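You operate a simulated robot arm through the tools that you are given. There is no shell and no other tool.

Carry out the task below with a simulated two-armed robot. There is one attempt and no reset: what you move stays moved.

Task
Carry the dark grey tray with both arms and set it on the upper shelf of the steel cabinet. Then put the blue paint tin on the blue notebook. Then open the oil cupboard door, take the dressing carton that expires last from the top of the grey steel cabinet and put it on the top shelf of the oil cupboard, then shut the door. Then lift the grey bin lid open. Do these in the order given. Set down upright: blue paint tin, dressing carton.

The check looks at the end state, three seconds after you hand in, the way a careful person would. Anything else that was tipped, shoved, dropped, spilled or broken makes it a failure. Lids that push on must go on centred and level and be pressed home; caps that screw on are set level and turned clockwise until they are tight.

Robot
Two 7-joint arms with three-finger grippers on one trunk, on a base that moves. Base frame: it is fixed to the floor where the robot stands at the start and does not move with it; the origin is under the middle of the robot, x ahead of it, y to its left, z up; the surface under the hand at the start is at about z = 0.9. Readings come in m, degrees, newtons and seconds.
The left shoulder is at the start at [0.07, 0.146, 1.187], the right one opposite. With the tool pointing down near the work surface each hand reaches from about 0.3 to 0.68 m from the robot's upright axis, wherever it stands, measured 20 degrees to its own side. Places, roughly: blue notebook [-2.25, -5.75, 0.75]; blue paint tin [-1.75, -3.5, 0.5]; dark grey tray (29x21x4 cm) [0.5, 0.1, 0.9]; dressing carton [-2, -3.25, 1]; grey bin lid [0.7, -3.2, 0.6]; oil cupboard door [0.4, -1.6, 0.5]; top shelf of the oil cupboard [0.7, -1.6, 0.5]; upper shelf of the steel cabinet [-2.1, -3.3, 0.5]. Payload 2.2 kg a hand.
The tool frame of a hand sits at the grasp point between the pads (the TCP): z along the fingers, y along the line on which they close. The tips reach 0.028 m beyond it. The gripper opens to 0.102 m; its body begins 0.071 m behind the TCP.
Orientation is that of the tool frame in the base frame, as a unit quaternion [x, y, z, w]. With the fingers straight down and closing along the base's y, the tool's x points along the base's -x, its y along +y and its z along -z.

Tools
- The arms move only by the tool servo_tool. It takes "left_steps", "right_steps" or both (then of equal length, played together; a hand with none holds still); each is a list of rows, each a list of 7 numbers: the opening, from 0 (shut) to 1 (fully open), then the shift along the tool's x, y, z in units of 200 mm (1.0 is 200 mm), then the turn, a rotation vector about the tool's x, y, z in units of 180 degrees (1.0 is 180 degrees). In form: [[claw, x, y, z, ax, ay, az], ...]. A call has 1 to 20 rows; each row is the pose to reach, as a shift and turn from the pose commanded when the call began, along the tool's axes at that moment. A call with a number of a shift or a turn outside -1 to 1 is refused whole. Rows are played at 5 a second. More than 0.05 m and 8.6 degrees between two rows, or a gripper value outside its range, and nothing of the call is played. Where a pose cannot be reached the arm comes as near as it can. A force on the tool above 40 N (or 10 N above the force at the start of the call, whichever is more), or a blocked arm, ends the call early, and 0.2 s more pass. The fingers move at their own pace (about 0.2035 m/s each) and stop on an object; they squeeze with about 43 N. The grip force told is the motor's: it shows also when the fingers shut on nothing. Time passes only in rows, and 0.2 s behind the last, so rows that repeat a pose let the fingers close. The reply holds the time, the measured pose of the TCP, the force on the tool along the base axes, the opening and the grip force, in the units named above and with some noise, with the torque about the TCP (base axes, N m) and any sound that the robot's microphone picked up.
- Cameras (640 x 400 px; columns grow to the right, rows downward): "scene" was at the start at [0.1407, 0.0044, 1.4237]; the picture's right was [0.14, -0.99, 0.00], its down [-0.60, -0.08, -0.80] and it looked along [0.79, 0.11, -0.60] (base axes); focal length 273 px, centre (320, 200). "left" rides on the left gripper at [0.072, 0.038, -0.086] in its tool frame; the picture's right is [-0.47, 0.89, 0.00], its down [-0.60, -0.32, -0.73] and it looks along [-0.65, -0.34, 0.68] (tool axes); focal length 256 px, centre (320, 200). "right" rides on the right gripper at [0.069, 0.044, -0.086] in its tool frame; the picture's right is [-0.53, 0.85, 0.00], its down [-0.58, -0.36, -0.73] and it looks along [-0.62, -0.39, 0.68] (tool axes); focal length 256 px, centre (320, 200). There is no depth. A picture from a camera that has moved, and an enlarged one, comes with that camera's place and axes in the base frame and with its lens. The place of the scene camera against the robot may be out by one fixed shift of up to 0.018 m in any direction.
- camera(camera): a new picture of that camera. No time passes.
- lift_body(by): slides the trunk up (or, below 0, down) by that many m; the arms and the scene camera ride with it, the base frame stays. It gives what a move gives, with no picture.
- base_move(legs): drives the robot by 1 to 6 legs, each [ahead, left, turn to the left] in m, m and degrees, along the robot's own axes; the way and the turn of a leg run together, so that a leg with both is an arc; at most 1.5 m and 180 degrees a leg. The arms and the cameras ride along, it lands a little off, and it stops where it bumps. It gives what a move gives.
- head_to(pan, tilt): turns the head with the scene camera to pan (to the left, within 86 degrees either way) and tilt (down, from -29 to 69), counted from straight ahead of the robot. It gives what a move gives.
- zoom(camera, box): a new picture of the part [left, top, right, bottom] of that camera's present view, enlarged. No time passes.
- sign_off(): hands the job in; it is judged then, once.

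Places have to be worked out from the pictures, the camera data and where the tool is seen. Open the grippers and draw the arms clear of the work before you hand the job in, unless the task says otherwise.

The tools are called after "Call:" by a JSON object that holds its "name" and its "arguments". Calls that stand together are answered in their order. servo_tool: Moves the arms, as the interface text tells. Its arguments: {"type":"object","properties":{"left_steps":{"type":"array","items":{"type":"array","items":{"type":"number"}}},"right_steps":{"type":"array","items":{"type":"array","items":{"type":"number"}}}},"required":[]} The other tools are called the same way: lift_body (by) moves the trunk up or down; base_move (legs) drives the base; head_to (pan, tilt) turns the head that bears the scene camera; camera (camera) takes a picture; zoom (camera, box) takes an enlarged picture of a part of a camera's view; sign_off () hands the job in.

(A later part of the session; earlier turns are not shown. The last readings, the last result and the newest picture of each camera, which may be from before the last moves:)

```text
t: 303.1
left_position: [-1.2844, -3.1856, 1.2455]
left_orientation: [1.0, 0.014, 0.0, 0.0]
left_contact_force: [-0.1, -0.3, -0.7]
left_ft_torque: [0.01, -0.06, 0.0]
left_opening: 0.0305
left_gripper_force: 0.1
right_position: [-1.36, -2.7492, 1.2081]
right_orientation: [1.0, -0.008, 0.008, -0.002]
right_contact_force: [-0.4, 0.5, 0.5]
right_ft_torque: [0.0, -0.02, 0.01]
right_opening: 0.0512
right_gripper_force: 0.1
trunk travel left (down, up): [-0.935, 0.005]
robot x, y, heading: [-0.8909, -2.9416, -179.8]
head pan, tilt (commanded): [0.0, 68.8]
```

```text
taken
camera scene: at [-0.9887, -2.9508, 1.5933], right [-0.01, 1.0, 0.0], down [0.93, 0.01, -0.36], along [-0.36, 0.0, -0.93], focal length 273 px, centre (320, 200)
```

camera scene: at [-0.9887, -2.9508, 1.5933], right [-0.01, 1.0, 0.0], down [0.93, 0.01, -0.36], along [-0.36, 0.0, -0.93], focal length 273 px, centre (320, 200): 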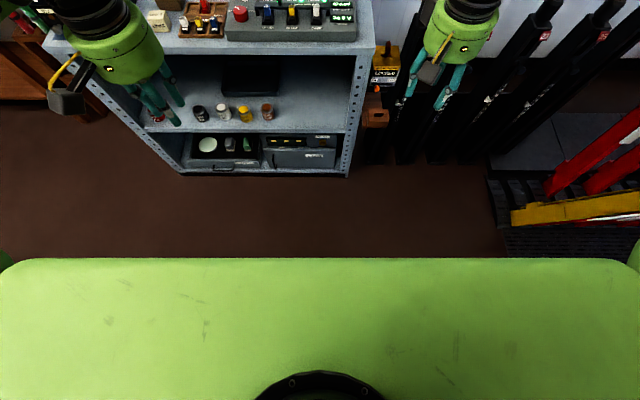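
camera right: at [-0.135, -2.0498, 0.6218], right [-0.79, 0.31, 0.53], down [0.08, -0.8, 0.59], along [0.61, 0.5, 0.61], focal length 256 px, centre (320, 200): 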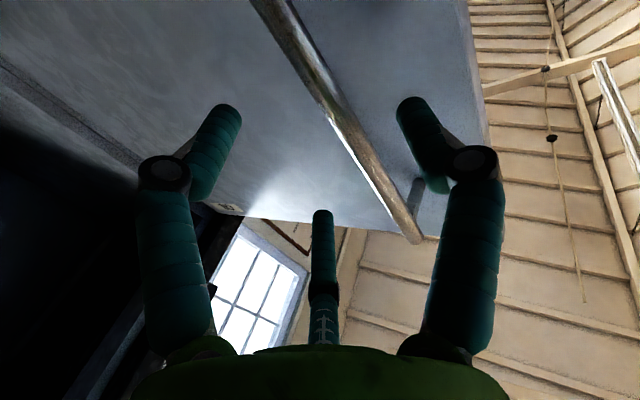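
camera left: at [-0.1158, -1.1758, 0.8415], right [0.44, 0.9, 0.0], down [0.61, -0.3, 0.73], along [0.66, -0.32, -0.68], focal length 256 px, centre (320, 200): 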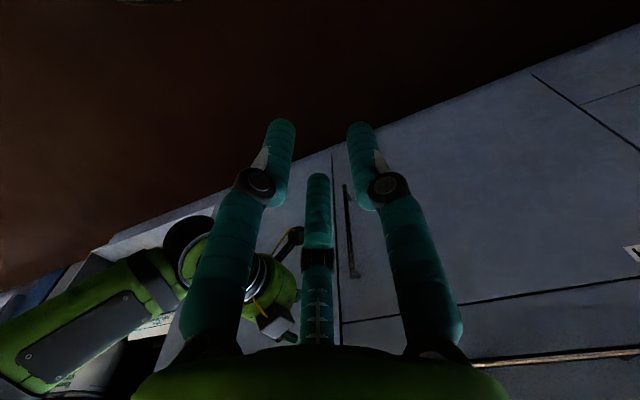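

My base front is less than about 0.27 m from my axis, so I can stand 0.32 m from the cabinet face. I stow the right hand further back, and bring the left hand forward with a slight 15° forward tilt for the carton.

Call:
{"name": "servo_tool", "arguments": {"right_steps": [[0.5, 0.16, -0.08, -0.05, 0, 0, 0], [0.5, 0.32, -0.16, -0.1, 0, 0, 0], [0.5, 0.48, -0.25, -0.15, 0, 0, 0], [0.5, 0.64, -0.33, -0.2, 0, 0, 0], [0.5, 0.8, -0.42, -0.25, 0, 0, 0], [0.5, 0.95, -0.5, -0.3, 0, 0, 0]], "left_steps": [[0.95, -0.13, -0.08, 0.025, 0, -0.007, 0], [0.95, -0.26, -0.16, 0.05, 0, -0.014, 0], [0.95, -0.39, -0.25, 0.075, 0, -0.021, 0], [0.95, -0.52, -0.33, 0.1, 0, -0.028, 0], [0.95, -0.65, -0.41, 0.125, 0, -0.035, 0], [0.95, -0.78, -0.49, 0.15, 0, -0.042, 0]]}}

Call:
{"name": "servo_tool", "arguments": {"left_steps": [[0.95, -0.13, 0, 0.01, 0, -0.007, 0], [0.95, -0.26, 0, 0.02, 0, -0.014, 0], [0.95, -0.39, 0, 0.03, 0, -0.021, 0], [0.95, -0.52, 0, 0.04, 0, -0.028, 0], [0.95, -0.65, 0, 0.05, 0, -0.035, 0], [0.95, -0.75, 0, 0.06, 0, -0.042, 0]]}}

Call:
{"name": "lift_body", "arguments": {"by": -0.035}}

Call:
{"name": "head_to", "arguments": {"pan": 0, "tilt": 30}}

Call:
{"name": "camera", "arguments": {"camera": "scene"}}

Call:
{"name": "camera", "arguments": {"camera": "left"}}

```text
t: 304.5
left_position: [-1.4413, -3.0907, 1.2152]
left_orientation: [0.998, 0.014, -0.067, 0.002]
left_contact_force: [0.5, 0.0, -0.7]
left_ft_torque: [0.0, 0.03, -0.04]
left_opening: 0.0971
left_gripper_force: 0.0
right_position: [-1.1693, -2.6484, 1.2714]
right_orientation: [1.0, -0.008, 0.007, -0.001]
right_contact_force: [0.0, 0.0, -0.3]
right_ft_torque: [-0.01, -0.01, 0.0]
right_opening: 0.0508
right_gripper_force: 0.1
trunk travel left (down, up): [-0.935, 0.005]
robot x, y, heading: [-0.8873, -2.9418, -179.7]
head pan, tilt (commanded): [0.0, 68.8]
```

```text
t: 305.9
left_position: [-1.5919, -3.096, 1.2228]
left_orientation: [0.991, 0.012, -0.132, 0.003]
left_contact_force: [0.7, 0.7, 0.8]
left_ft_torque: [0.02, 0.0, -0.01]
left_opening: 0.0969
left_gripper_force: 0.2
right_position: [-1.1702, -2.6492, 1.2724]
right_orientation: [1.0, -0.008, 0.008, 0.0]
right_contact_force: [-0.6, 0.9, -0.5]
right_ft_torque: [-0.01, 0.0, -0.02]
right_opening: 0.0509
right_gripper_force: 0.1
trunk travel left (down, up): [-0.935, 0.005]
robot x, y, heading: [-0.8881, -2.9412, -179.7]
head pan, tilt (commanded): [0.0, 68.8]
```

```text
t: 306.7
left_position: [-1.5907, -3.0981, 1.1873]
left_orientation: [0.991, 0.014, -0.131, 0.003]
left_contact_force: [-0.4, -0.2, 1.0]
left_ft_torque: [0.03, -0.01, 0.02]
left_opening: 0.0968
left_gripper_force: 0.0
right_position: [-1.1698, -2.6516, 1.237]
right_orientation: [1.0, -0.008, 0.007, -0.001]
right_contact_force: [-0.3, 0.3, 0.3]
right_ft_torque: [-0.01, 0.0, 0.03]
right_opening: 0.0511
right_gripper_force: 0.0
trunk travel left (down, up): [-0.9, 0.04]
robot x, y, heading: [-0.8904, -2.942, -179.4]
head pan, tilt (commanded): [0.0, 68.8]
```

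```text
t: 307.7
left_position: [-1.5906, -3.0983, 1.1873]
left_orientation: [0.991, 0.014, -0.131, 0.002]
left_contact_force: [0.3, 0.0, 0.6]
left_ft_torque: [0.0, 0.04, 0.02]
left_opening: 0.0968
left_gripper_force: 0.0
right_position: [-1.1694, -2.6505, 1.2382]
right_orientation: [1.0, -0.007, 0.008, -0.002]
right_contact_force: [0.1, -0.6, 0.3]
right_ft_torque: [-0.01, 0.04, 0.0]
right_opening: 0.0511
right_gripper_force: 0.1
trunk travel left (down, up): [-0.9, 0.04]
robot x, y, heading: [-0.8846, -2.939, -179.6]
head pan, tilt (commanded): [0.0, 30.0]
```

```text
taken
camera scene: at [-1.0234, -2.9509, 1.6097], right [-0.01, 1.0, 0.0], down [0.5, 0.0, -0.87], along [-0.87, -0.01, -0.5], focal length 273 px, centre (320, 200)
```

scene: 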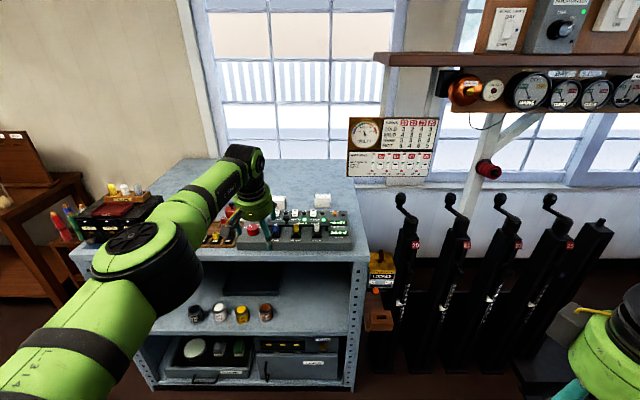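

```text
taken
camera left: at [-1.4967, -3.1346, 1.2523], right [-0.42, -0.9, 0.12], down [-0.4, 0.31, 0.86], along [-0.81, 0.32, -0.49], focal length 256 px, centre (320, 200)
```

left: 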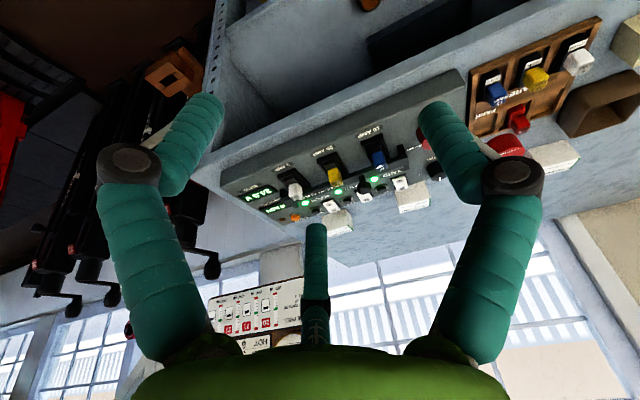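

The hand pose is good, and the left wrist camera sees the cartons. I shift 0.135 m right and 0.25 m forward at this height, then relocate the July carton.

Call:
{"name": "base_move", "arguments": {"legs": [[0, -0.135, 0], [0.25, 0, 0]]}}

Call:
{"name": "camera", "arguments": {"camera": "left"}}

Call:
{"name": "camera", "arguments": {"camera": "scene"}}

```text
t: 310.5
left_position: [-1.8393, -2.967, 1.1903]
left_orientation: [0.991, 0.018, -0.133, 0.004]
left_contact_force: [0.4, -0.1, -0.2]
left_ft_torque: [0.0, 0.04, -0.02]
left_opening: 0.097
left_gripper_force: 0.0
right_position: [-1.4226, -2.5174, 1.2371]
right_orientation: [1.0, -0.004, 0.006, -0.001]
right_contact_force: [0.0, -0.6, -0.3]
right_ft_torque: [0.0, 0.06, 0.0]
right_opening: 0.0509
right_gripper_force: 0.1
trunk travel left (down, up): [-0.9, 0.04]
robot x, y, heading: [-1.1388, -2.8065, -179.1]
head pan, tilt (commanded): [0.0, 30.0]
```

```text
taken
camera left: at [-1.7448, -3.0026, 1.2541], right [-0.42, -0.9, 0.12], down [-0.4, 0.3, 0.86], along [-0.82, 0.31, -0.49], focal length 256 px, centre (320, 200)
```

left: 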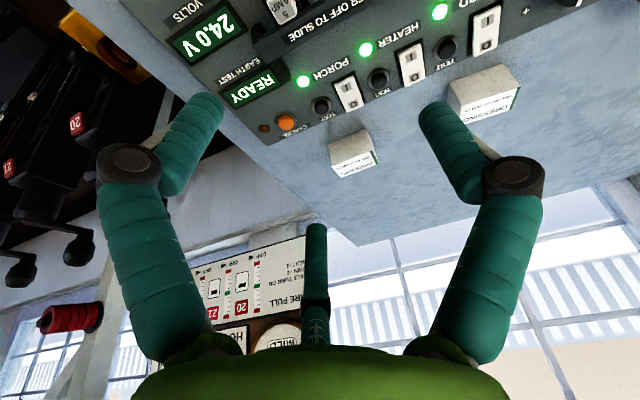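

```text
taken
camera scene: at [-1.272, -2.8152, 1.6101], right [-0.01, 1.0, 0.0], down [0.5, 0.01, -0.87], along [-0.87, -0.01, -0.5], focal length 273 px, centre (320, 200)
```

scene: 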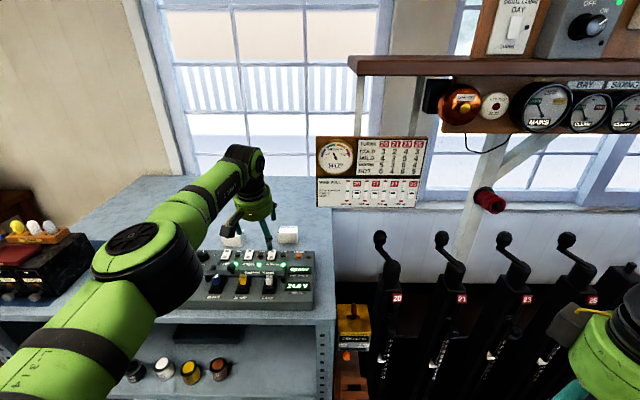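

I zoom the wrist view on the July carton.

Call:
{"name": "zoom", "arguments": {"camera": "left", "box": [290, 100, 450, 200]}}

```text
4.00 times, centred on (370, 150) of left
camera zoom: at [-1.7448, -3.0026, 1.2541], right [-0.42, -0.9, 0.12], down [-0.4, 0.3, 0.86], along [-0.82, 0.31, -0.49], focal length 1024 px, centre (120, 400)
```

zoom: 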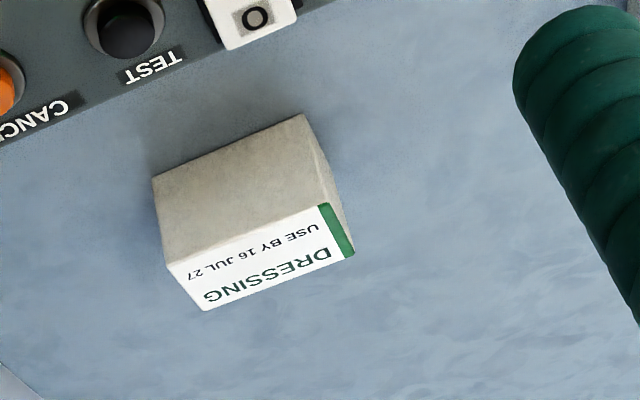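

The carton's centre is (−2.079, −2.946), nearly square to the cabinet. I roll forward 0.237 m with a 0.9° heading trim so that the hand arrives above it.

Call:
{"name": "base_move", "arguments": {"legs": [[0.236, -0.004, -0.9]]}}

Call:
{"name": "camera", "arguments": {"camera": "left"}}

Call:
{"name": "camera", "arguments": {"camera": "scene"}}

```text
t: 312.2
left_position: [-2.076, -2.9536, 1.189]
left_orientation: [0.991, 0.009, -0.134, 0.001]
left_contact_force: [0.6, -0.4, 0.0]
left_ft_torque: [0.01, 0.0, -0.03]
left_opening: 0.0972
left_gripper_force: 0.1
right_position: [-1.6514, -2.5116, 1.2386]
right_orientation: [1.0, -0.012, 0.005, -0.002]
right_contact_force: [-0.1, -0.2, -0.1]
right_ft_torque: [0.02, 0.08, 0.01]
right_opening: 0.0508
right_gripper_force: 0.0
trunk travel left (down, up): [-0.9, 0.04]
robot x, y, heading: [-1.3774, -2.8021, 179.9]
head pan, tilt (commanded): [0.0, 30.0]
```

```text
taken
camera left: at [-1.9823, -2.9907, 1.2545], right [-0.43, -0.89, 0.12], down [-0.4, 0.31, 0.86], along [-0.81, 0.32, -0.49], focal length 256 px, centre (320, 200)
```

left: 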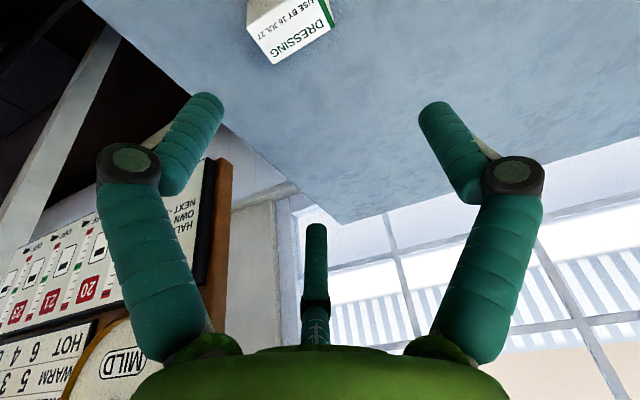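

```text
taken
camera scene: at [-1.5062, -2.811, 1.6102], right [0.0, 1.0, 0.0], down [0.5, 0.0, -0.87], along [-0.87, 0.0, -0.5], focal length 273 px, centre (320, 200)
```

scene: 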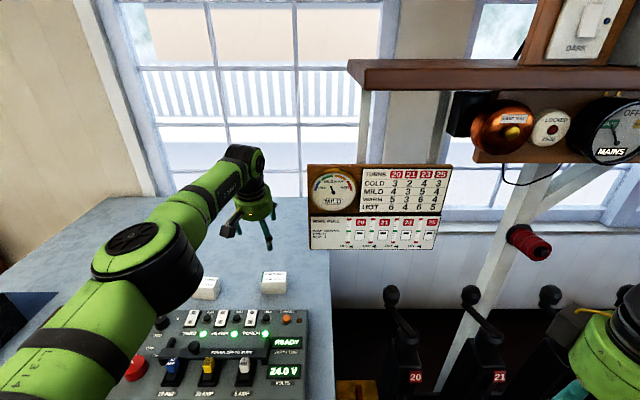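

I zoom the wrist view again to refine the carton's place by parallax before going down.

Call:
{"name": "zoom", "arguments": {"camera": "left", "box": [220, 0, 380, 100]}}

Call:
{"name": "zoom", "arguments": {"camera": "scene", "box": [180, 180, 340, 280]}}

```text
4.00 times, centred on (300, 50) of left
camera zoom: at [-1.9823, -2.9907, 1.2545], right [-0.43, -0.89, 0.12], down [-0.4, 0.31, 0.86], along [-0.81, 0.32, -0.49], focal length 1024 px, centre (400, 800)
```

zoom: 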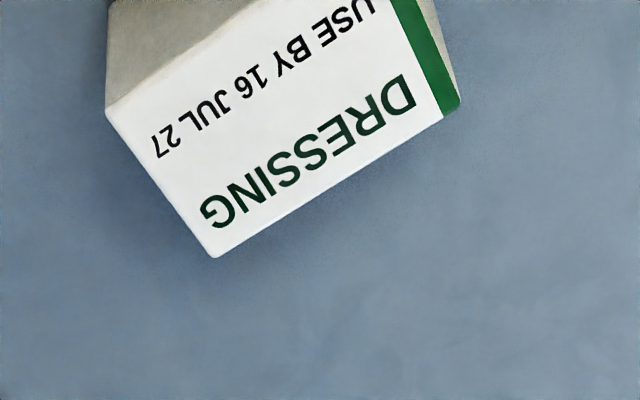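

```text
4.00 times, centred on (260, 230) of scene
camera zoom: at [-1.5062, -2.811, 1.6102], right [0.0, 1.0, 0.0], down [0.5, 0.0, -0.87], along [-0.87, 0.0, -0.5], focal length 1092 px, centre (560, 80)
```

zoom: 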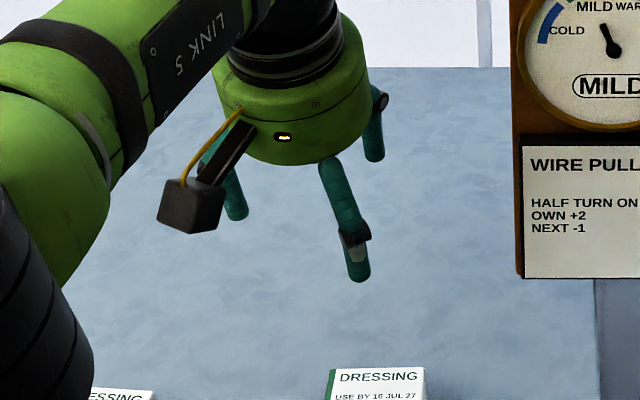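

Triangulation of three top corners agrees: the carton's top is at z≈1.000, its centre (−2.101, −2.942), bottom on z≈0.952. I creep 2 cm forward, lower 14 cm and look.

Call:
{"name": "base_move", "arguments": {"legs": [[0.021, 0, 0]]}}

Call:
{"name": "lift_body", "arguments": {"by": -0.12}}

Call:
{"name": "camera", "arguments": {"camera": "left"}}

Call:
{"name": "camera", "arguments": {"camera": "scene"}}

```text
t: 313.0
left_position: [-2.0938, -2.9525, 1.1909]
left_orientation: [0.991, 0.009, -0.133, 0.002]
left_contact_force: [0.5, -0.4, 0.5]
left_ft_torque: [-0.01, 0.05, 0.02]
left_opening: 0.0969
left_gripper_force: 0.0
right_position: [-1.6705, -2.5099, 1.2369]
right_orientation: [1.0, -0.013, 0.006, -0.001]
right_contact_force: [0.4, 0.0, 0.2]
right_ft_torque: [-0.04, 0.02, 0.02]
right_opening: 0.0512
right_gripper_force: 0.0
trunk travel left (down, up): [-0.9, 0.04]
robot x, y, heading: [-1.3976, -2.803, 179.9]
head pan, tilt (commanded): [0.0, 30.0]
```

```text
t: 314.5
left_position: [-2.0988, -2.9543, 1.0685]
left_orientation: [0.991, 0.009, -0.131, 0.001]
left_contact_force: [-0.4, -0.4, 0.1]
left_ft_torque: [-0.02, -0.03, -0.01]
left_opening: 0.0971
left_gripper_force: 0.2
right_position: [-1.6747, -2.5103, 1.1169]
right_orientation: [1.0, -0.012, 0.008, -0.001]
right_contact_force: [0.4, -1.2, -0.3]
right_ft_torque: [0.04, -0.04, -0.01]
right_opening: 0.051
right_gripper_force: 0.1
trunk travel left (down, up): [-0.78, 0.16]
robot x, y, heading: [-1.3958, -2.8022, 179.7]
head pan, tilt (commanded): [0.0, 30.0]
```

```text
taken
camera left: at [-2.006, -2.9906, 1.1327], right [-0.43, -0.89, 0.12], down [-0.4, 0.31, 0.86], along [-0.81, 0.32, -0.49], focal length 256 px, centre (320, 200)
```

left: 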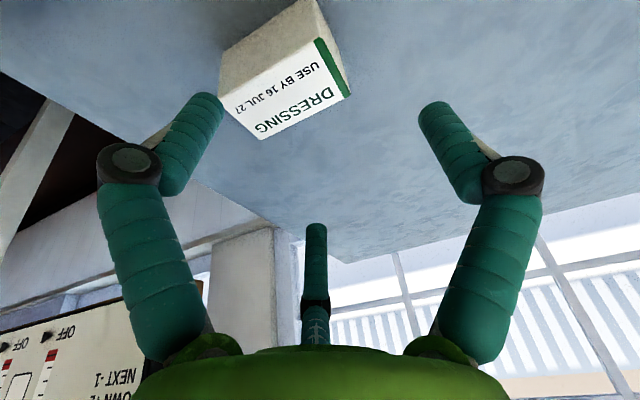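

```text
taken
camera scene: at [-1.5311, -2.8109, 1.4898], right [0.0, 1.0, 0.0], down [0.5, 0.0, -0.87], along [-0.87, 0.0, -0.5], focal length 273 px, centre (320, 200)
```

scene: 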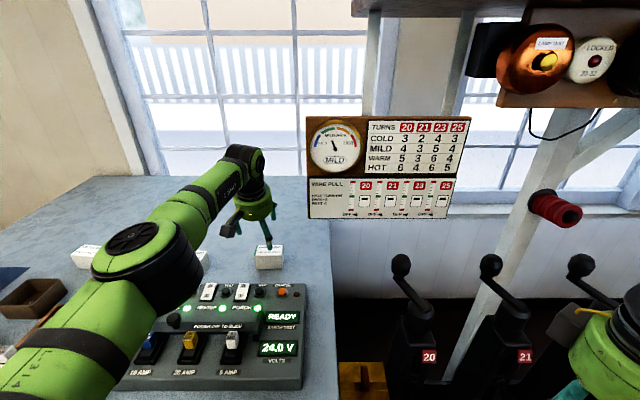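

The view agrees with the computed place. I lower another 5 cm, check, then the last 2 cm.

Call:
{"name": "lift_body", "arguments": {"by": -0.05}}

Call:
{"name": "camera", "arguments": {"camera": "left"}}

Call:
{"name": "zoom", "arguments": {"camera": "scene", "box": [180, 160, 340, 260]}}

```text
t: 315.4
left_position: [-2.0997, -2.9548, 1.017]
left_orientation: [0.991, 0.009, -0.132, 0.001]
left_contact_force: [-0.2, -0.2, 0.3]
left_ft_torque: [0.0, 0.02, 0.03]
left_opening: 0.0969
left_gripper_force: 0.1
right_position: [-1.6743, -2.5093, 1.0661]
right_orientation: [1.0, -0.012, 0.007, -0.001]
right_contact_force: [0.2, 0.1, 0.0]
right_ft_torque: [-0.03, 0.04, -0.03]
right_opening: 0.0509
right_gripper_force: 0.0
trunk travel left (down, up): [-0.73, 0.21]
robot x, y, heading: [-1.3985, -2.8031, 179.7]
head pan, tilt (commanded): [0.0, 30.0]
```

```text
taken
camera left: at [-2.0055, -2.9907, 1.0829], right [-0.43, -0.89, 0.12], down [-0.4, 0.31, 0.86], along [-0.81, 0.32, -0.49], focal length 256 px, centre (320, 200)
```

left: 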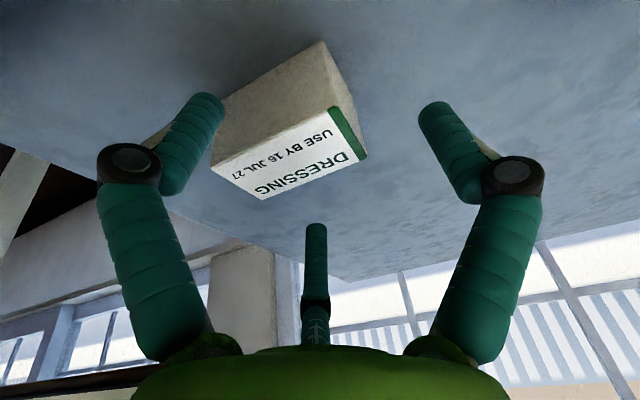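

```text
4.00 times, centred on (260, 210) of scene
camera zoom: at [-1.5305, -2.8109, 1.4398], right [0.0, 1.0, 0.0], down [0.5, 0.0, -0.87], along [-0.87, 0.0, -0.5], focal length 1092 px, centre (560, 160)
```

zoom: 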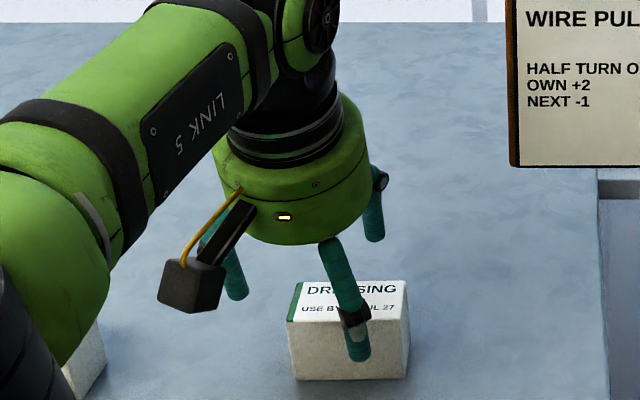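

Fingers straddle the carton with clearance on all sides. I lower the last 1.7 cm and close gently.

Call:
{"name": "lift_body", "arguments": {"by": -0.017}}

Call:
{"name": "servo_tool", "arguments": {"left_steps": [[0.8, 0, 0, 0, 0, 0, 0], [0.7, 0, 0, 0, 0, 0, 0], [0.62, 0, 0, 0, 0, 0, 0], [0.55, 0, 0, 0, 0, 0, 0]]}}

Call:
{"name": "camera", "arguments": {"camera": "left"}}

```text
t: 316.1
left_position: [-2.0993, -2.9541, 1.0015]
left_orientation: [0.991, 0.01, -0.131, 0.002]
left_contact_force: [-0.3, -0.7, 0.0]
left_ft_torque: [-0.02, 0.01, -0.02]
left_opening: 0.0966
left_gripper_force: 0.0
right_position: [-1.6751, -2.5104, 1.0505]
right_orientation: [1.0, -0.011, 0.008, -0.002]
right_contact_force: [-0.2, 0.6, 0.1]
right_ft_torque: [0.02, 0.0, -0.02]
right_opening: 0.051
right_gripper_force: 0.0
trunk travel left (down, up): [-0.713, 0.227]
robot x, y, heading: [-1.3956, -2.8015, 180.1]
head pan, tilt (commanded): [0.0, 30.0]
```

```text
t: 317.1
left_position: [-2.0983, -2.9539, 1.0019]
left_orientation: [0.991, 0.009, -0.132, 0.002]
left_contact_force: [0.7, 0.5, 0.1]
left_ft_torque: [-0.01, -0.02, 0.0]
left_opening: 0.0572
left_gripper_force: 0.6
right_position: [-1.6747, -2.5104, 1.0502]
right_orientation: [1.0, -0.013, 0.008, -0.001]
right_contact_force: [0.0, 0.7, -0.4]
right_ft_torque: [-0.02, 0.0, 0.0]
right_opening: 0.051
right_gripper_force: 0.0
trunk travel left (down, up): [-0.713, 0.227]
robot x, y, heading: [-1.3908, -2.8029, 180.0]
head pan, tilt (commanded): [0.0, 30.0]
```

```text
taken
camera left: at [-2.0057, -2.9906, 1.0659], right [-0.43, -0.89, 0.12], down [-0.4, 0.31, 0.86], along [-0.81, 0.32, -0.49], focal length 256 px, centre (320, 200)
```

left: 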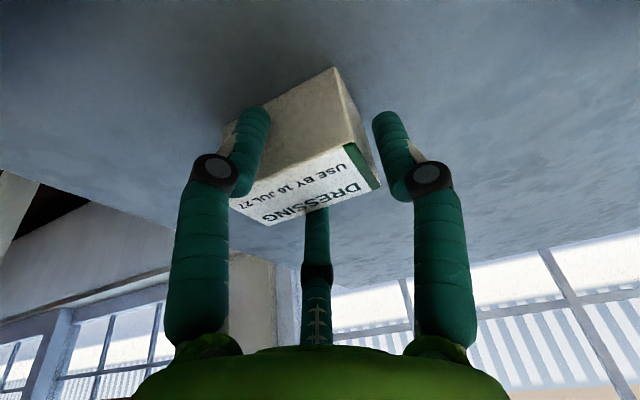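

The fingers are about to touch evenly. I close fully with the grip.

Call:
{"name": "servo_tool", "arguments": {"left_steps": [[0.5, 0, 0, 0, 0, 0, 0], [0.42, 0, 0, 0, 0, 0, 0], [0.34, 0, 0, 0, 0, 0, 0], [0.25, 0, 0, 0, 0, 0, 0], [0.25, 0, 0, 0, 0, 0, 0]]}}

Call:
{"name": "camera", "arguments": {"camera": "left"}}

Call:
{"name": "zoom", "arguments": {"camera": "scene", "box": [180, 140, 340, 240]}}

```text
t: 318.3
left_position: [-2.0979, -2.9534, 1.0018]
left_orientation: [0.991, 0.01, -0.132, 0.002]
left_contact_force: [1.1, 0.5, 4.8]
left_ft_torque: [0.13, -0.14, -0.05]
left_opening: 0.0548
left_gripper_force: 21.3
right_position: [-1.6749, -2.5099, 1.0511]
right_orientation: [1.0, -0.012, 0.007, -0.001]
right_contact_force: [0.6, 0.9, 0.4]
right_ft_torque: [-0.01, 0.0, -0.02]
right_opening: 0.0511
right_gripper_force: 0.2
trunk travel left (down, up): [-0.713, 0.227]
robot x, y, heading: [-1.3944, -2.8039, 179.9]
head pan, tilt (commanded): [0.0, 30.0]
```

```text
taken
camera left: at [-2.0048, -2.9901, 1.0669], right [-0.43, -0.89, 0.12], down [-0.4, 0.31, 0.86], along [-0.81, 0.32, -0.49], focal length 256 px, centre (320, 200)
```

left: 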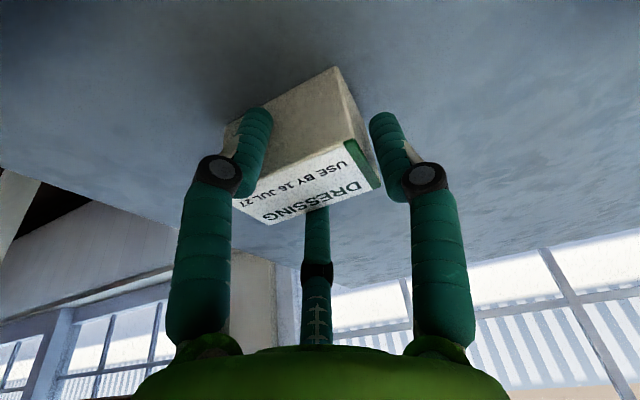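

```text
4.00 times, centred on (260, 190) of scene
camera zoom: at [-1.5295, -2.8104, 1.4229], right [0.0, 1.0, 0.0], down [0.5, 0.0, -0.87], along [-0.87, 0.0, -0.5], focal length 1092 px, centre (560, 240)
```

zoom: 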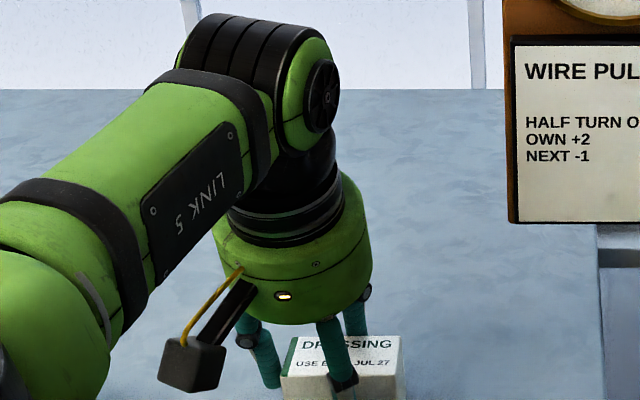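

A grip is forming (21 N). I command fully closed to firm it up, then check.

Call:
{"name": "servo_tool", "arguments": {"left_steps": [[0, 0, 0, 0, 0, 0, 0], [0, 0, 0, 0, 0, 0, 0], [0, 0, 0, 0, 0, 0, 0]]}}

Call:
{"name": "camera", "arguments": {"camera": "left"}}

```text
t: 319.1
left_position: [-2.0985, -2.9523, 1.0038]
left_orientation: [0.991, 0.01, -0.133, 0.002]
left_contact_force: [2.6, 2.1, 10.4]
left_ft_torque: [0.2, -0.3, -0.02]
left_opening: 0.0523
left_gripper_force: 41.9
right_position: [-1.6732, -2.5098, 1.0505]
right_orientation: [1.0, -0.012, 0.006, -0.001]
right_contact_force: [0.2, 0.4, -0.3]
right_ft_torque: [-0.01, 0.01, 0.02]
right_opening: 0.0508
right_gripper_force: 0.1
trunk travel left (down, up): [-0.713, 0.227]
robot x, y, heading: [-1.3961, -2.8027, 180.0]
head pan, tilt (commanded): [0.0, 30.0]
```

```text
taken
camera left: at [-2.0039, -2.9897, 1.0678], right [-0.43, -0.89, 0.12], down [-0.4, 0.31, 0.86], along [-0.81, 0.32, -0.49], focal length 256 px, centre (320, 200)
```

left: 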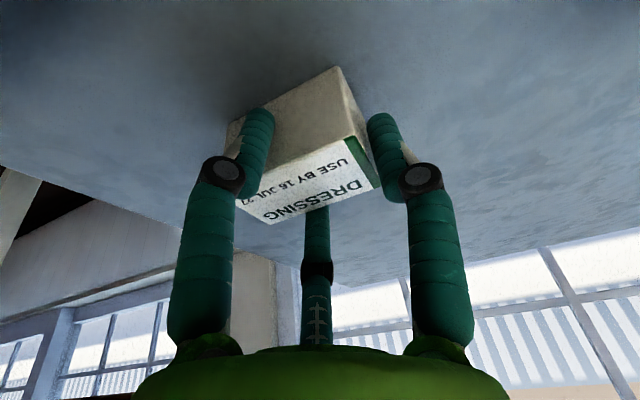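

The grip is at 42 N. I lift 3 cm first and check that the carton comes along.

Call:
{"name": "lift_body", "arguments": {"by": 0.03}}

Call:
{"name": "camera", "arguments": {"camera": "left"}}

Call:
{"name": "zoom", "arguments": {"camera": "scene", "box": [180, 160, 340, 260]}}

```text
t: 319.8
left_position: [-2.0987, -2.9537, 1.0311]
left_orientation: [0.991, 0.011, -0.131, 0.003]
left_contact_force: [-0.1, 0.5, -0.2]
left_ft_torque: [-0.01, 0.02, -0.03]
left_opening: 0.0486
left_gripper_force: 42.8
right_position: [-1.6743, -2.5096, 1.0802]
right_orientation: [1.0, -0.012, 0.008, -0.002]
right_contact_force: [0.3, 0.2, 0.2]
right_ft_torque: [0.01, -0.01, 0.0]
right_opening: 0.0514
right_gripper_force: 0.0
trunk travel left (down, up): [-0.743, 0.197]
robot x, y, heading: [-1.397, -2.8019, 180.1]
head pan, tilt (commanded): [0.0, 30.0]
```

```text
taken
camera left: at [-2.0055, -2.9906, 1.0956], right [-0.43, -0.89, 0.12], down [-0.4, 0.31, 0.86], along [-0.81, 0.32, -0.49], focal length 256 px, centre (320, 200)
```

left: 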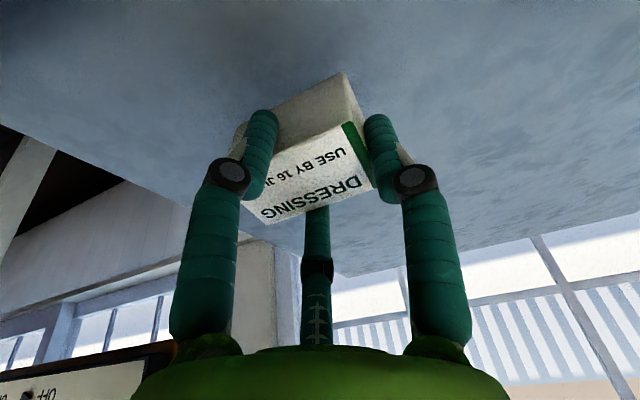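

```text
4.00 times, centred on (260, 210) of scene
camera zoom: at [-1.5305, -2.8106, 1.4528], right [0.0, 1.0, 0.0], down [0.5, 0.0, -0.87], along [-0.87, 0.0, -0.5], focal length 1092 px, centre (560, 160)
```

zoom: 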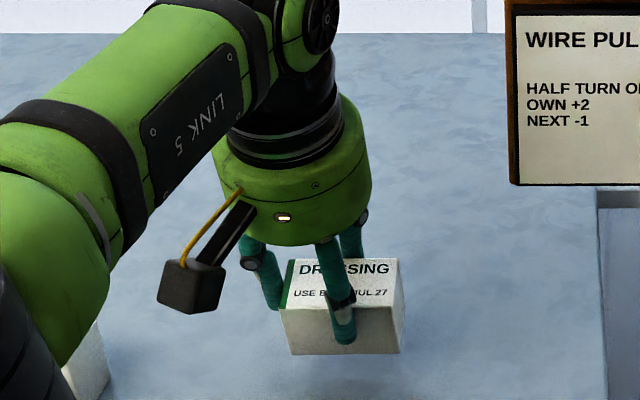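

The carton is held and lifts cleanly. I raise it 13 cm, then back away from the cabinet.

Call:
{"name": "lift_body", "arguments": {"by": 0.13}}

Call:
{"name": "base_move", "arguments": {"legs": [[-0.85, 0, 0]]}}

Call:
{"name": "camera", "arguments": {"camera": "scene"}}

Call:
{"name": "camera", "arguments": {"camera": "left"}}

```text
t: 321.4
left_position: [-2.1, -2.9538, 1.1603]
left_orientation: [0.991, 0.01, -0.131, 0.002]
left_contact_force: [-0.5, 0.8, -0.6]
left_ft_torque: [-0.01, 0.02, -0.01]
left_opening: 0.0485
left_gripper_force: 42.7
right_position: [-1.6746, -2.5105, 1.2091]
right_orientation: [1.0, -0.012, 0.008, -0.002]
right_contact_force: [-0.2, 0.8, 0.5]
right_ft_torque: [0.02, 0.05, 0.0]
right_opening: 0.0509
right_gripper_force: 0.0
trunk travel left (down, up): [-0.873, 0.067]
robot x, y, heading: [-1.3958, -2.8018, 180.0]
head pan, tilt (commanded): [0.0, 30.0]
```

```text
t: 325.9
left_position: [-1.2603, -2.9532, 1.1598]
left_orientation: [0.991, 0.004, -0.131, 0.002]
left_contact_force: [-0.4, -0.2, -0.5]
left_ft_torque: [0.0, -0.02, 0.01]
left_opening: 0.0481
left_gripper_force: 42.4
right_position: [-0.8314, -2.5137, 1.2094]
right_orientation: [1.0, -0.018, 0.008, -0.002]
right_contact_force: [-0.4, 1.0, -0.7]
right_ft_torque: [-0.01, -0.01, 0.02]
right_opening: 0.051
right_gripper_force: 0.1
trunk travel left (down, up): [-0.873, 0.067]
robot x, y, heading: [-0.5523, -2.8081, 179.3]
head pan, tilt (commanded): [0.0, 30.0]
```

```text
taken
camera scene: at [-0.691, -2.8155, 1.5826], right [0.01, 1.0, 0.0], down [0.5, -0.01, -0.87], along [-0.87, 0.01, -0.5], focal length 273 px, centre (320, 200)
```

scene: 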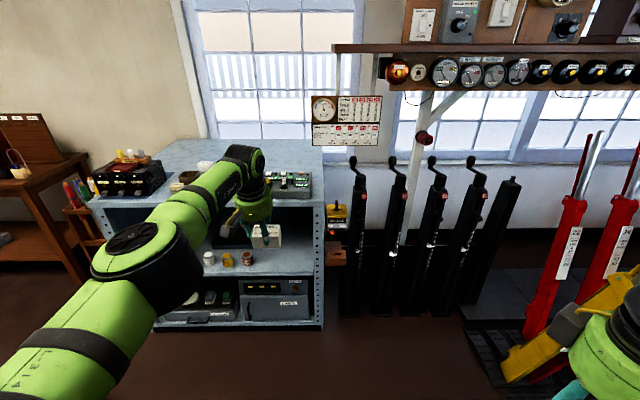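

```text
taken
camera left: at [-1.1677, -2.9899, 1.2251], right [-0.44, -0.89, 0.12], down [-0.4, 0.31, 0.86], along [-0.81, 0.33, -0.49], focal length 256 px, centre (320, 200)
```

left: 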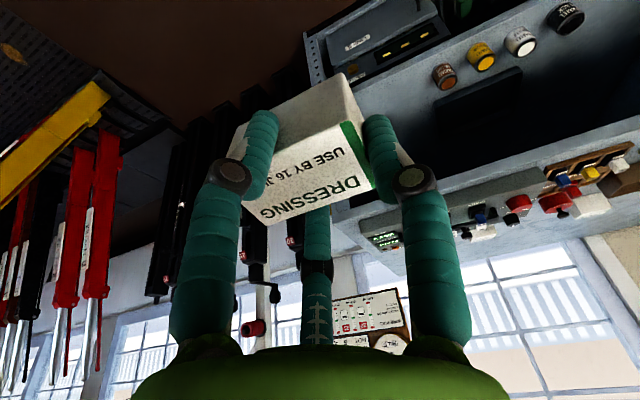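

The carton is secure. I zoom the wrist view to estimate how it sits in the fingers.

Call:
{"name": "zoom", "arguments": {"camera": "left", "box": [200, 50, 440, 240]}}

Call:
{"name": "zoom", "arguments": {"camera": "scene", "box": [220, 190, 320, 260]}}

```text
2.11 times, centred on (320, 145) of left
camera zoom: at [-1.1677, -2.9899, 1.2251], right [-0.44, -0.89, 0.12], down [-0.4, 0.31, 0.86], along [-0.81, 0.33, -0.49], focal length 539 px, centre (320, 316)
```

zoom: 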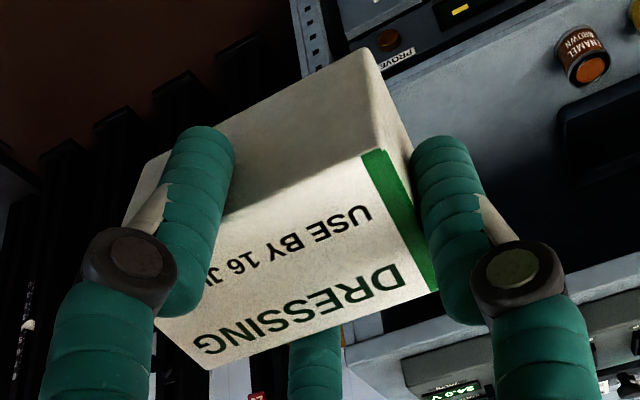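

```text
5.71 times, centred on (270, 225) of scene
camera zoom: at [-0.691, -2.8155, 1.5826], right [0.01, 1.0, 0.0], down [0.5, -0.01, -0.87], along [-0.87, 0.01, -0.5], focal length 1560 px, centre (606, 57)
```

zoom: 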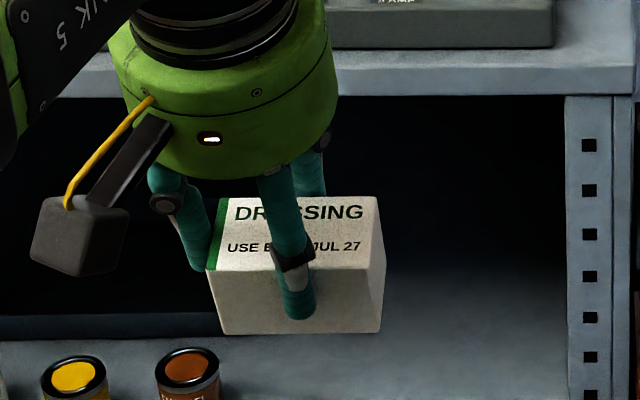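

The carton has aligned itself with the fingers (tilted the same 15° as the hand), so a vertical hand will hold it upright, its bottom 58 mm below the TCP. I turn and drive to the cupboard with everything held high.

Call:
{"name": "base_move", "arguments": {"legs": [[0, 0, -89.3], [1.2, 0, 0], [0, 0, -90]]}}

Call:
{"name": "head_to", "arguments": {"pan": 0, "tilt": 35}}

Call:
{"name": "camera", "arguments": {"camera": "scene"}}

```text
t: 339.5
left_position: [0.1505, -1.4721, 1.1605]
left_orientation: [-0.017, 0.991, 0.003, 0.132]
left_contact_force: [0.8, -0.3, -1.0]
left_ft_torque: [0.04, 0.0, 0.04]
left_opening: 0.0482
left_gripper_force: 43.2
right_position: [-0.2692, -1.9208, 1.2092]
right_orientation: [0.005, 1.0, -0.002, -0.008]
right_contact_force: [-0.2, 0.5, 0.1]
right_ft_torque: [0.01, 0.01, 0.0]
right_opening: 0.0509
right_gripper_force: 0.0
trunk travel left (down, up): [-0.873, 0.067]
robot x, y, heading: [-0.5536, -1.6348, 0.8]
head pan, tilt (commanded): [0.0, 30.0]
```

```text
t: 340.2
left_position: [0.1494, -1.4724, 1.1609]
left_orientation: [-0.017, 0.991, 0.003, 0.131]
left_contact_force: [-0.2, -1.1, -0.3]
left_ft_torque: [-0.04, -0.01, -0.01]
left_opening: 0.0482
left_gripper_force: 43.5
right_position: [-0.2679, -1.9203, 1.2092]
right_orientation: [0.005, 1.0, -0.002, -0.008]
right_contact_force: [0.5, -0.4, -1.0]
right_ft_torque: [-0.01, 0.01, 0.02]
right_opening: 0.051
right_gripper_force: 0.0
trunk travel left (down, up): [-0.873, 0.067]
robot x, y, heading: [-0.5525, -1.6346, 0.8]
head pan, tilt (commanded): [0.0, 35.0]
```

```text
taken
camera scene: at [-0.4092, -1.6376, 1.575], right [0.01, -1.0, 0.0], down [-0.57, -0.01, -0.82], along [0.82, 0.01, -0.57], focal length 273 px, centre (320, 200)
```

scene: 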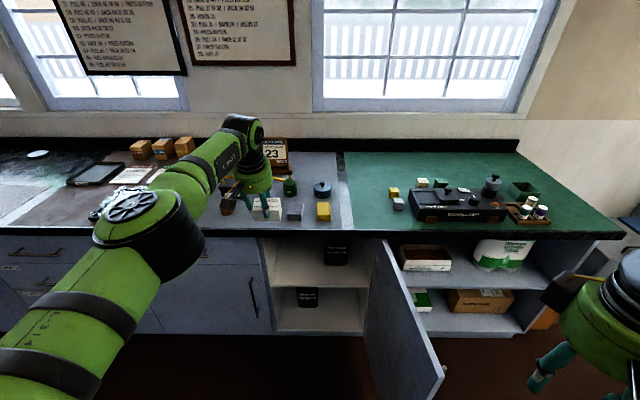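

The cupboard is open with an upper and a lower shelf, each holding a black can at the back. I raise the right hand and bring it inward so it will clear the open door when I lower the trunk.

Call:
{"name": "servo_tool", "arguments": {"right_steps": [[0.5, -0.02, 0.08, -0.17, 0, 0, 0], [0.5, -0.04, 0.16, -0.33, 0, 0, 0], [0.5, -0.06, 0.24, -0.5, 0, 0, 0], [0.5, -0.08, 0.32, -0.67, 0, 0, 0], [0.5, -0.1, 0.4, -0.83, 0, 0, 0], [0.5, -0.1, 0.45, -1.0, 0, 0, 0]]}}

Call:
{"name": "lift_body", "arguments": {"by": -0.4}}

Call:
{"name": "camera", "arguments": {"camera": "scene"}}

Call:
{"name": "zoom", "arguments": {"camera": "scene", "box": [220, 140, 460, 290]}}

```text
t: 341.6
left_position: [0.1496, -1.4703, 1.1623]
left_orientation: [-0.016, 0.991, 0.002, 0.131]
left_contact_force: [-0.5, -0.3, 0.0]
left_ft_torque: [0.02, 0.0, 0.01]
left_opening: 0.0478
left_gripper_force: 43.0
right_position: [-0.2458, -1.8279, 1.4109]
right_orientation: [0.006, 1.0, -0.002, -0.007]
right_contact_force: [0.6, 0.7, -0.7]
right_ft_torque: [-0.01, -0.04, -0.01]
right_opening: 0.0512
right_gripper_force: 0.2
trunk travel left (down, up): [-0.873, 0.067]
robot x, y, heading: [-0.5504, -1.6324, 0.6]
head pan, tilt (commanded): [0.0, 35.0]
```

```text
t: 345.4
left_position: [0.1503, -1.4725, 0.7614]
left_orientation: [-0.016, 0.991, 0.004, 0.13]
left_contact_force: [0.3, 0.4, -1.7]
left_ft_torque: [0.02, -0.02, -0.02]
left_opening: 0.0479
left_gripper_force: 43.5
right_position: [-0.2445, -1.83, 1.01]
right_orientation: [0.005, 1.0, -0.002, -0.008]
right_contact_force: [0.4, 0.7, -0.5]
right_ft_torque: [-0.03, 0.0, 0.0]
right_opening: 0.051
right_gripper_force: 0.0
trunk travel left (down, up): [-0.473, 0.467]
robot x, y, heading: [-0.5535, -1.6306, 0.8]
head pan, tilt (commanded): [0.0, 35.0]
```

```text
taken
camera scene: at [-0.4094, -1.6377, 1.175], right [0.01, -1.0, 0.0], down [-0.57, -0.01, -0.82], along [0.82, 0.01, -0.57], focal length 273 px, centre (320, 200)
```

scene: 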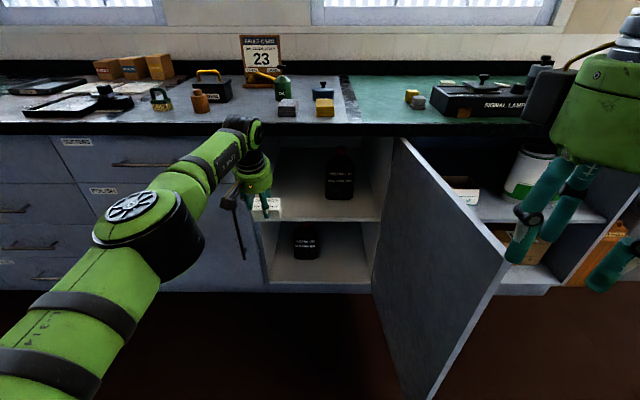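

```text
2.67 times, centred on (340, 215) of scene
camera zoom: at [-0.4094, -1.6377, 1.175], right [0.01, -1.0, 0.0], down [-0.57, -0.01, -0.82], along [0.82, 0.01, -0.57], focal length 728 px, centre (267, 160)
```

zoom: 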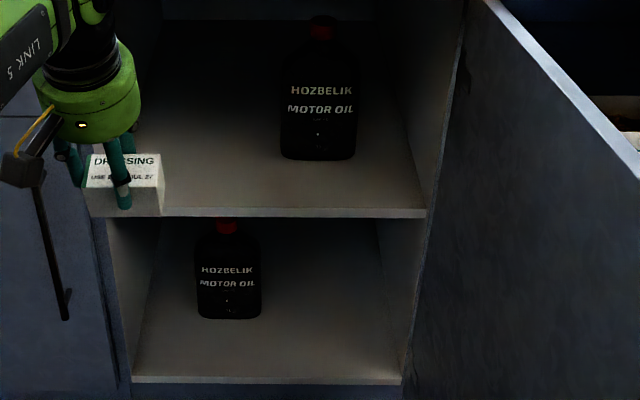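

The top shelf is at z≈0.53 with an oil can standing right of centre; headroom under the bench is only ~0.33 m, too low for an upright hand. I'll set the carton briefly on the bench and re-grip it by its ends with the hand pitched. First I look at the bench for a free spot.

Call:
{"name": "lift_body", "arguments": {"by": 0.4}}

Call:
{"name": "head_to", "arguments": {"pan": -10, "tilt": 40}}

Call:
{"name": "camera", "arguments": {"camera": "scene"}}

Call:
{"name": "zoom", "arguments": {"camera": "scene", "box": [180, 100, 420, 250]}}

```text
t: 349.2
left_position: [0.1504, -1.4719, 1.1614]
left_orientation: [-0.016, 0.991, 0.003, 0.132]
left_contact_force: [0.1, 0.5, -0.1]
left_ft_torque: [0.02, 0.01, 0.01]
left_opening: 0.0483
left_gripper_force: 42.7
right_position: [-0.2449, -1.8295, 1.4104]
right_orientation: [0.005, 1.0, -0.001, -0.008]
right_contact_force: [0.4, -0.5, 0.0]
right_ft_torque: [0.0, 0.04, 0.01]
right_opening: 0.0509
right_gripper_force: 0.1
trunk travel left (down, up): [-0.873, 0.067]
robot x, y, heading: [-0.5543, -1.6293, 0.8]
head pan, tilt (commanded): [0.0, 35.0]
```

```text
t: 349.9
left_position: [0.1495, -1.4718, 1.16]
left_orientation: [-0.017, 0.991, 0.003, 0.131]
left_contact_force: [0.3, 0.1, 0.0]
left_ft_torque: [-0.05, 0.03, -0.02]
left_opening: 0.0479
left_gripper_force: 42.9
right_position: [-0.2442, -1.8298, 1.411]
right_orientation: [0.006, 1.0, -0.002, -0.008]
right_contact_force: [-0.1, 0.7, 0.6]
right_ft_torque: [0.02, 0.01, 0.0]
right_opening: 0.0512
right_gripper_force: 0.2
trunk travel left (down, up): [-0.873, 0.067]
robot x, y, heading: [-0.5559, -1.6336, 0.8]
head pan, tilt (commanded): [-10.0, 40.0]
```

```text
taken
camera scene: at [-0.4133, -1.6525, 1.5674], right [-0.16, -0.99, 0.0], down [-0.63, 0.1, -0.77], along [0.76, -0.12, -0.64], focal length 273 px, centre (320, 200)
```

scene: 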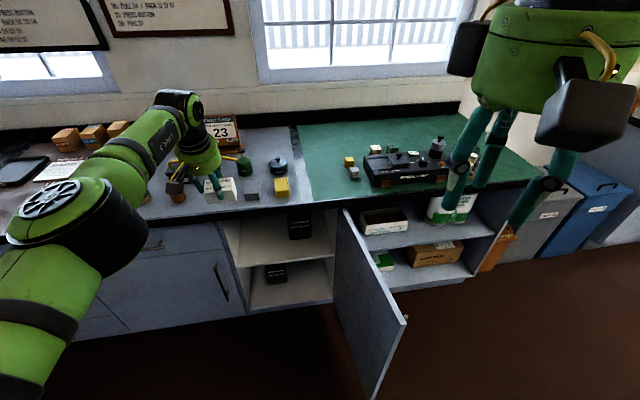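

```text
2.67 times, centred on (300, 175) of scene
camera zoom: at [-0.4133, -1.6525, 1.5674], right [-0.16, -0.99, 0.0], down [-0.63, 0.1, -0.77], along [0.76, -0.12, -0.64], focal length 728 px, centre (373, 267)
```

zoom: 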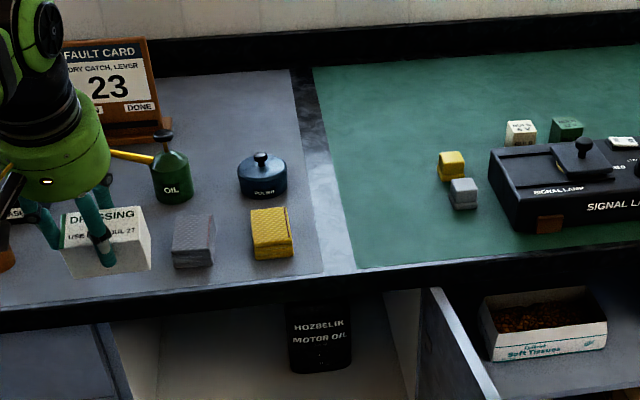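

The grey bench top between the orange bottle and the grey block (around x≈0.45, y≈−1.38) is free. I bring the hand vertical so that the carton is upright, and move over to that spot, staying high.

Call:
{"name": "servo_tool", "arguments": {"left_steps": [[0, 0.085, 0, -0.022, 0, 0.021, 0], [0, 0.169, 0, -0.045, 0, 0.042, 0], [0, 0.254, 0, -0.067, 0, 0.0625, 0], [0, 0.338, 0, -0.09, 0, 0.0833, 0], [0, 0.338, 0, -0.09, 0, 0.0833, 0]]}}

Call:
{"name": "base_move", "arguments": {"legs": [[0, 0.105, -0.8], [0.2, 0, 0]]}}

Call:
{"name": "camera", "arguments": {"camera": "left"}}

Call:
{"name": "head_to", "arguments": {"pan": 0, "tilt": 45}}

Call:
{"name": "camera", "arguments": {"camera": "scene"}}

```text
t: 351.1
left_position: [0.0783, -1.4719, 1.1623]
left_orientation: [-0.017, 1.0, 0.001, 0.001]
left_contact_force: [-0.1, 0.0, -0.1]
left_ft_torque: [0.0, 0.02, 0.04]
left_opening: 0.0478
left_gripper_force: 43.1
right_position: [-0.2452, -1.8304, 1.4108]
right_orientation: [0.005, 1.0, -0.001, -0.007]
right_contact_force: [0.0, -0.2, -1.2]
right_ft_torque: [-0.01, -0.02, 0.0]
right_opening: 0.051
right_gripper_force: 0.1
trunk travel left (down, up): [-0.873, 0.067]
robot x, y, heading: [-0.5536, -1.6317, 0.5]
head pan, tilt (commanded): [-10.0, 40.0]
```

```text
t: 353.5
left_position: [0.279, -1.3812, 1.1643]
left_orientation: [-0.009, 1.0, 0.001, 0.003]
left_contact_force: [-0.6, -0.4, 0.6]
left_ft_torque: [0.04, -0.06, 0.0]
left_opening: 0.0479
left_gripper_force: 43.1
right_position: [-0.0524, -1.7334, 1.4109]
right_orientation: [0.013, 1.0, -0.001, -0.005]
right_contact_force: [-0.2, -0.1, -0.6]
right_ft_torque: [0.02, -0.05, 0.01]
right_opening: 0.0511
right_gripper_force: 0.1
trunk travel left (down, up): [-0.873, 0.067]
robot x, y, heading: [-0.3523, -1.5273, -0.3]
head pan, tilt (commanded): [-10.0, 40.0]
```

```text
taken
camera left: at [0.2057, -1.346, 1.2501], right [0.45, 0.89, 0.0], down [0.6, -0.31, 0.73], along [0.66, -0.33, -0.68], focal length 256 px, centre (320, 200)
```

left: 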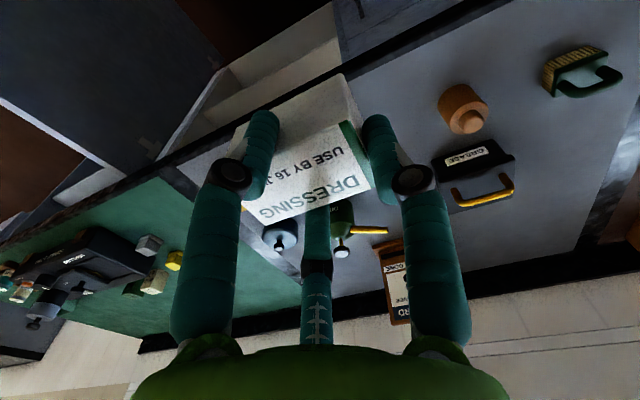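

```text
t: 354.2
left_position: [0.2819, -1.3798, 1.162]
left_orientation: [-0.009, 1.0, 0.0, 0.002]
left_contact_force: [-0.2, 0.2, -0.5]
left_ft_torque: [0.01, 0.01, -0.01]
left_opening: 0.0483
left_gripper_force: 42.9
right_position: [-0.0477, -1.7321, 1.4093]
right_orientation: [0.013, 1.0, -0.002, -0.007]
right_contact_force: [0.7, 0.7, 0.6]
right_ft_torque: [-0.02, 0.0, 0.0]
right_opening: 0.051
right_gripper_force: 0.0
trunk travel left (down, up): [-0.873, 0.067]
robot x, y, heading: [-0.3552, -1.5298, -0.0]
head pan, tilt (commanded): [0.0, 45.0]
```

```text
taken
camera scene: at [-0.2161, -1.5376, 1.5602], right [-0.01, -1.0, 0.0], down [-0.71, 0.0, -0.71], along [0.71, 0.0, -0.71], focal length 273 px, centre (320, 200)
```

scene: 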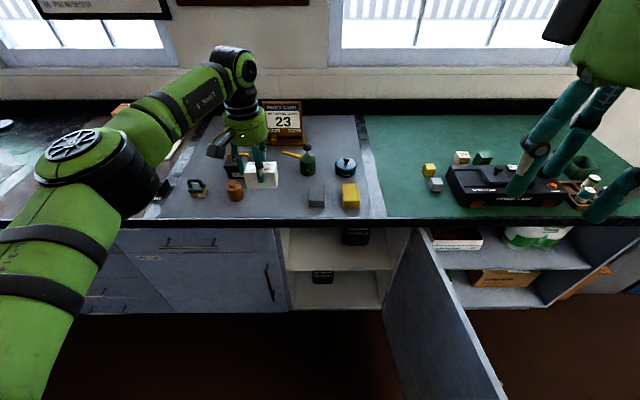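

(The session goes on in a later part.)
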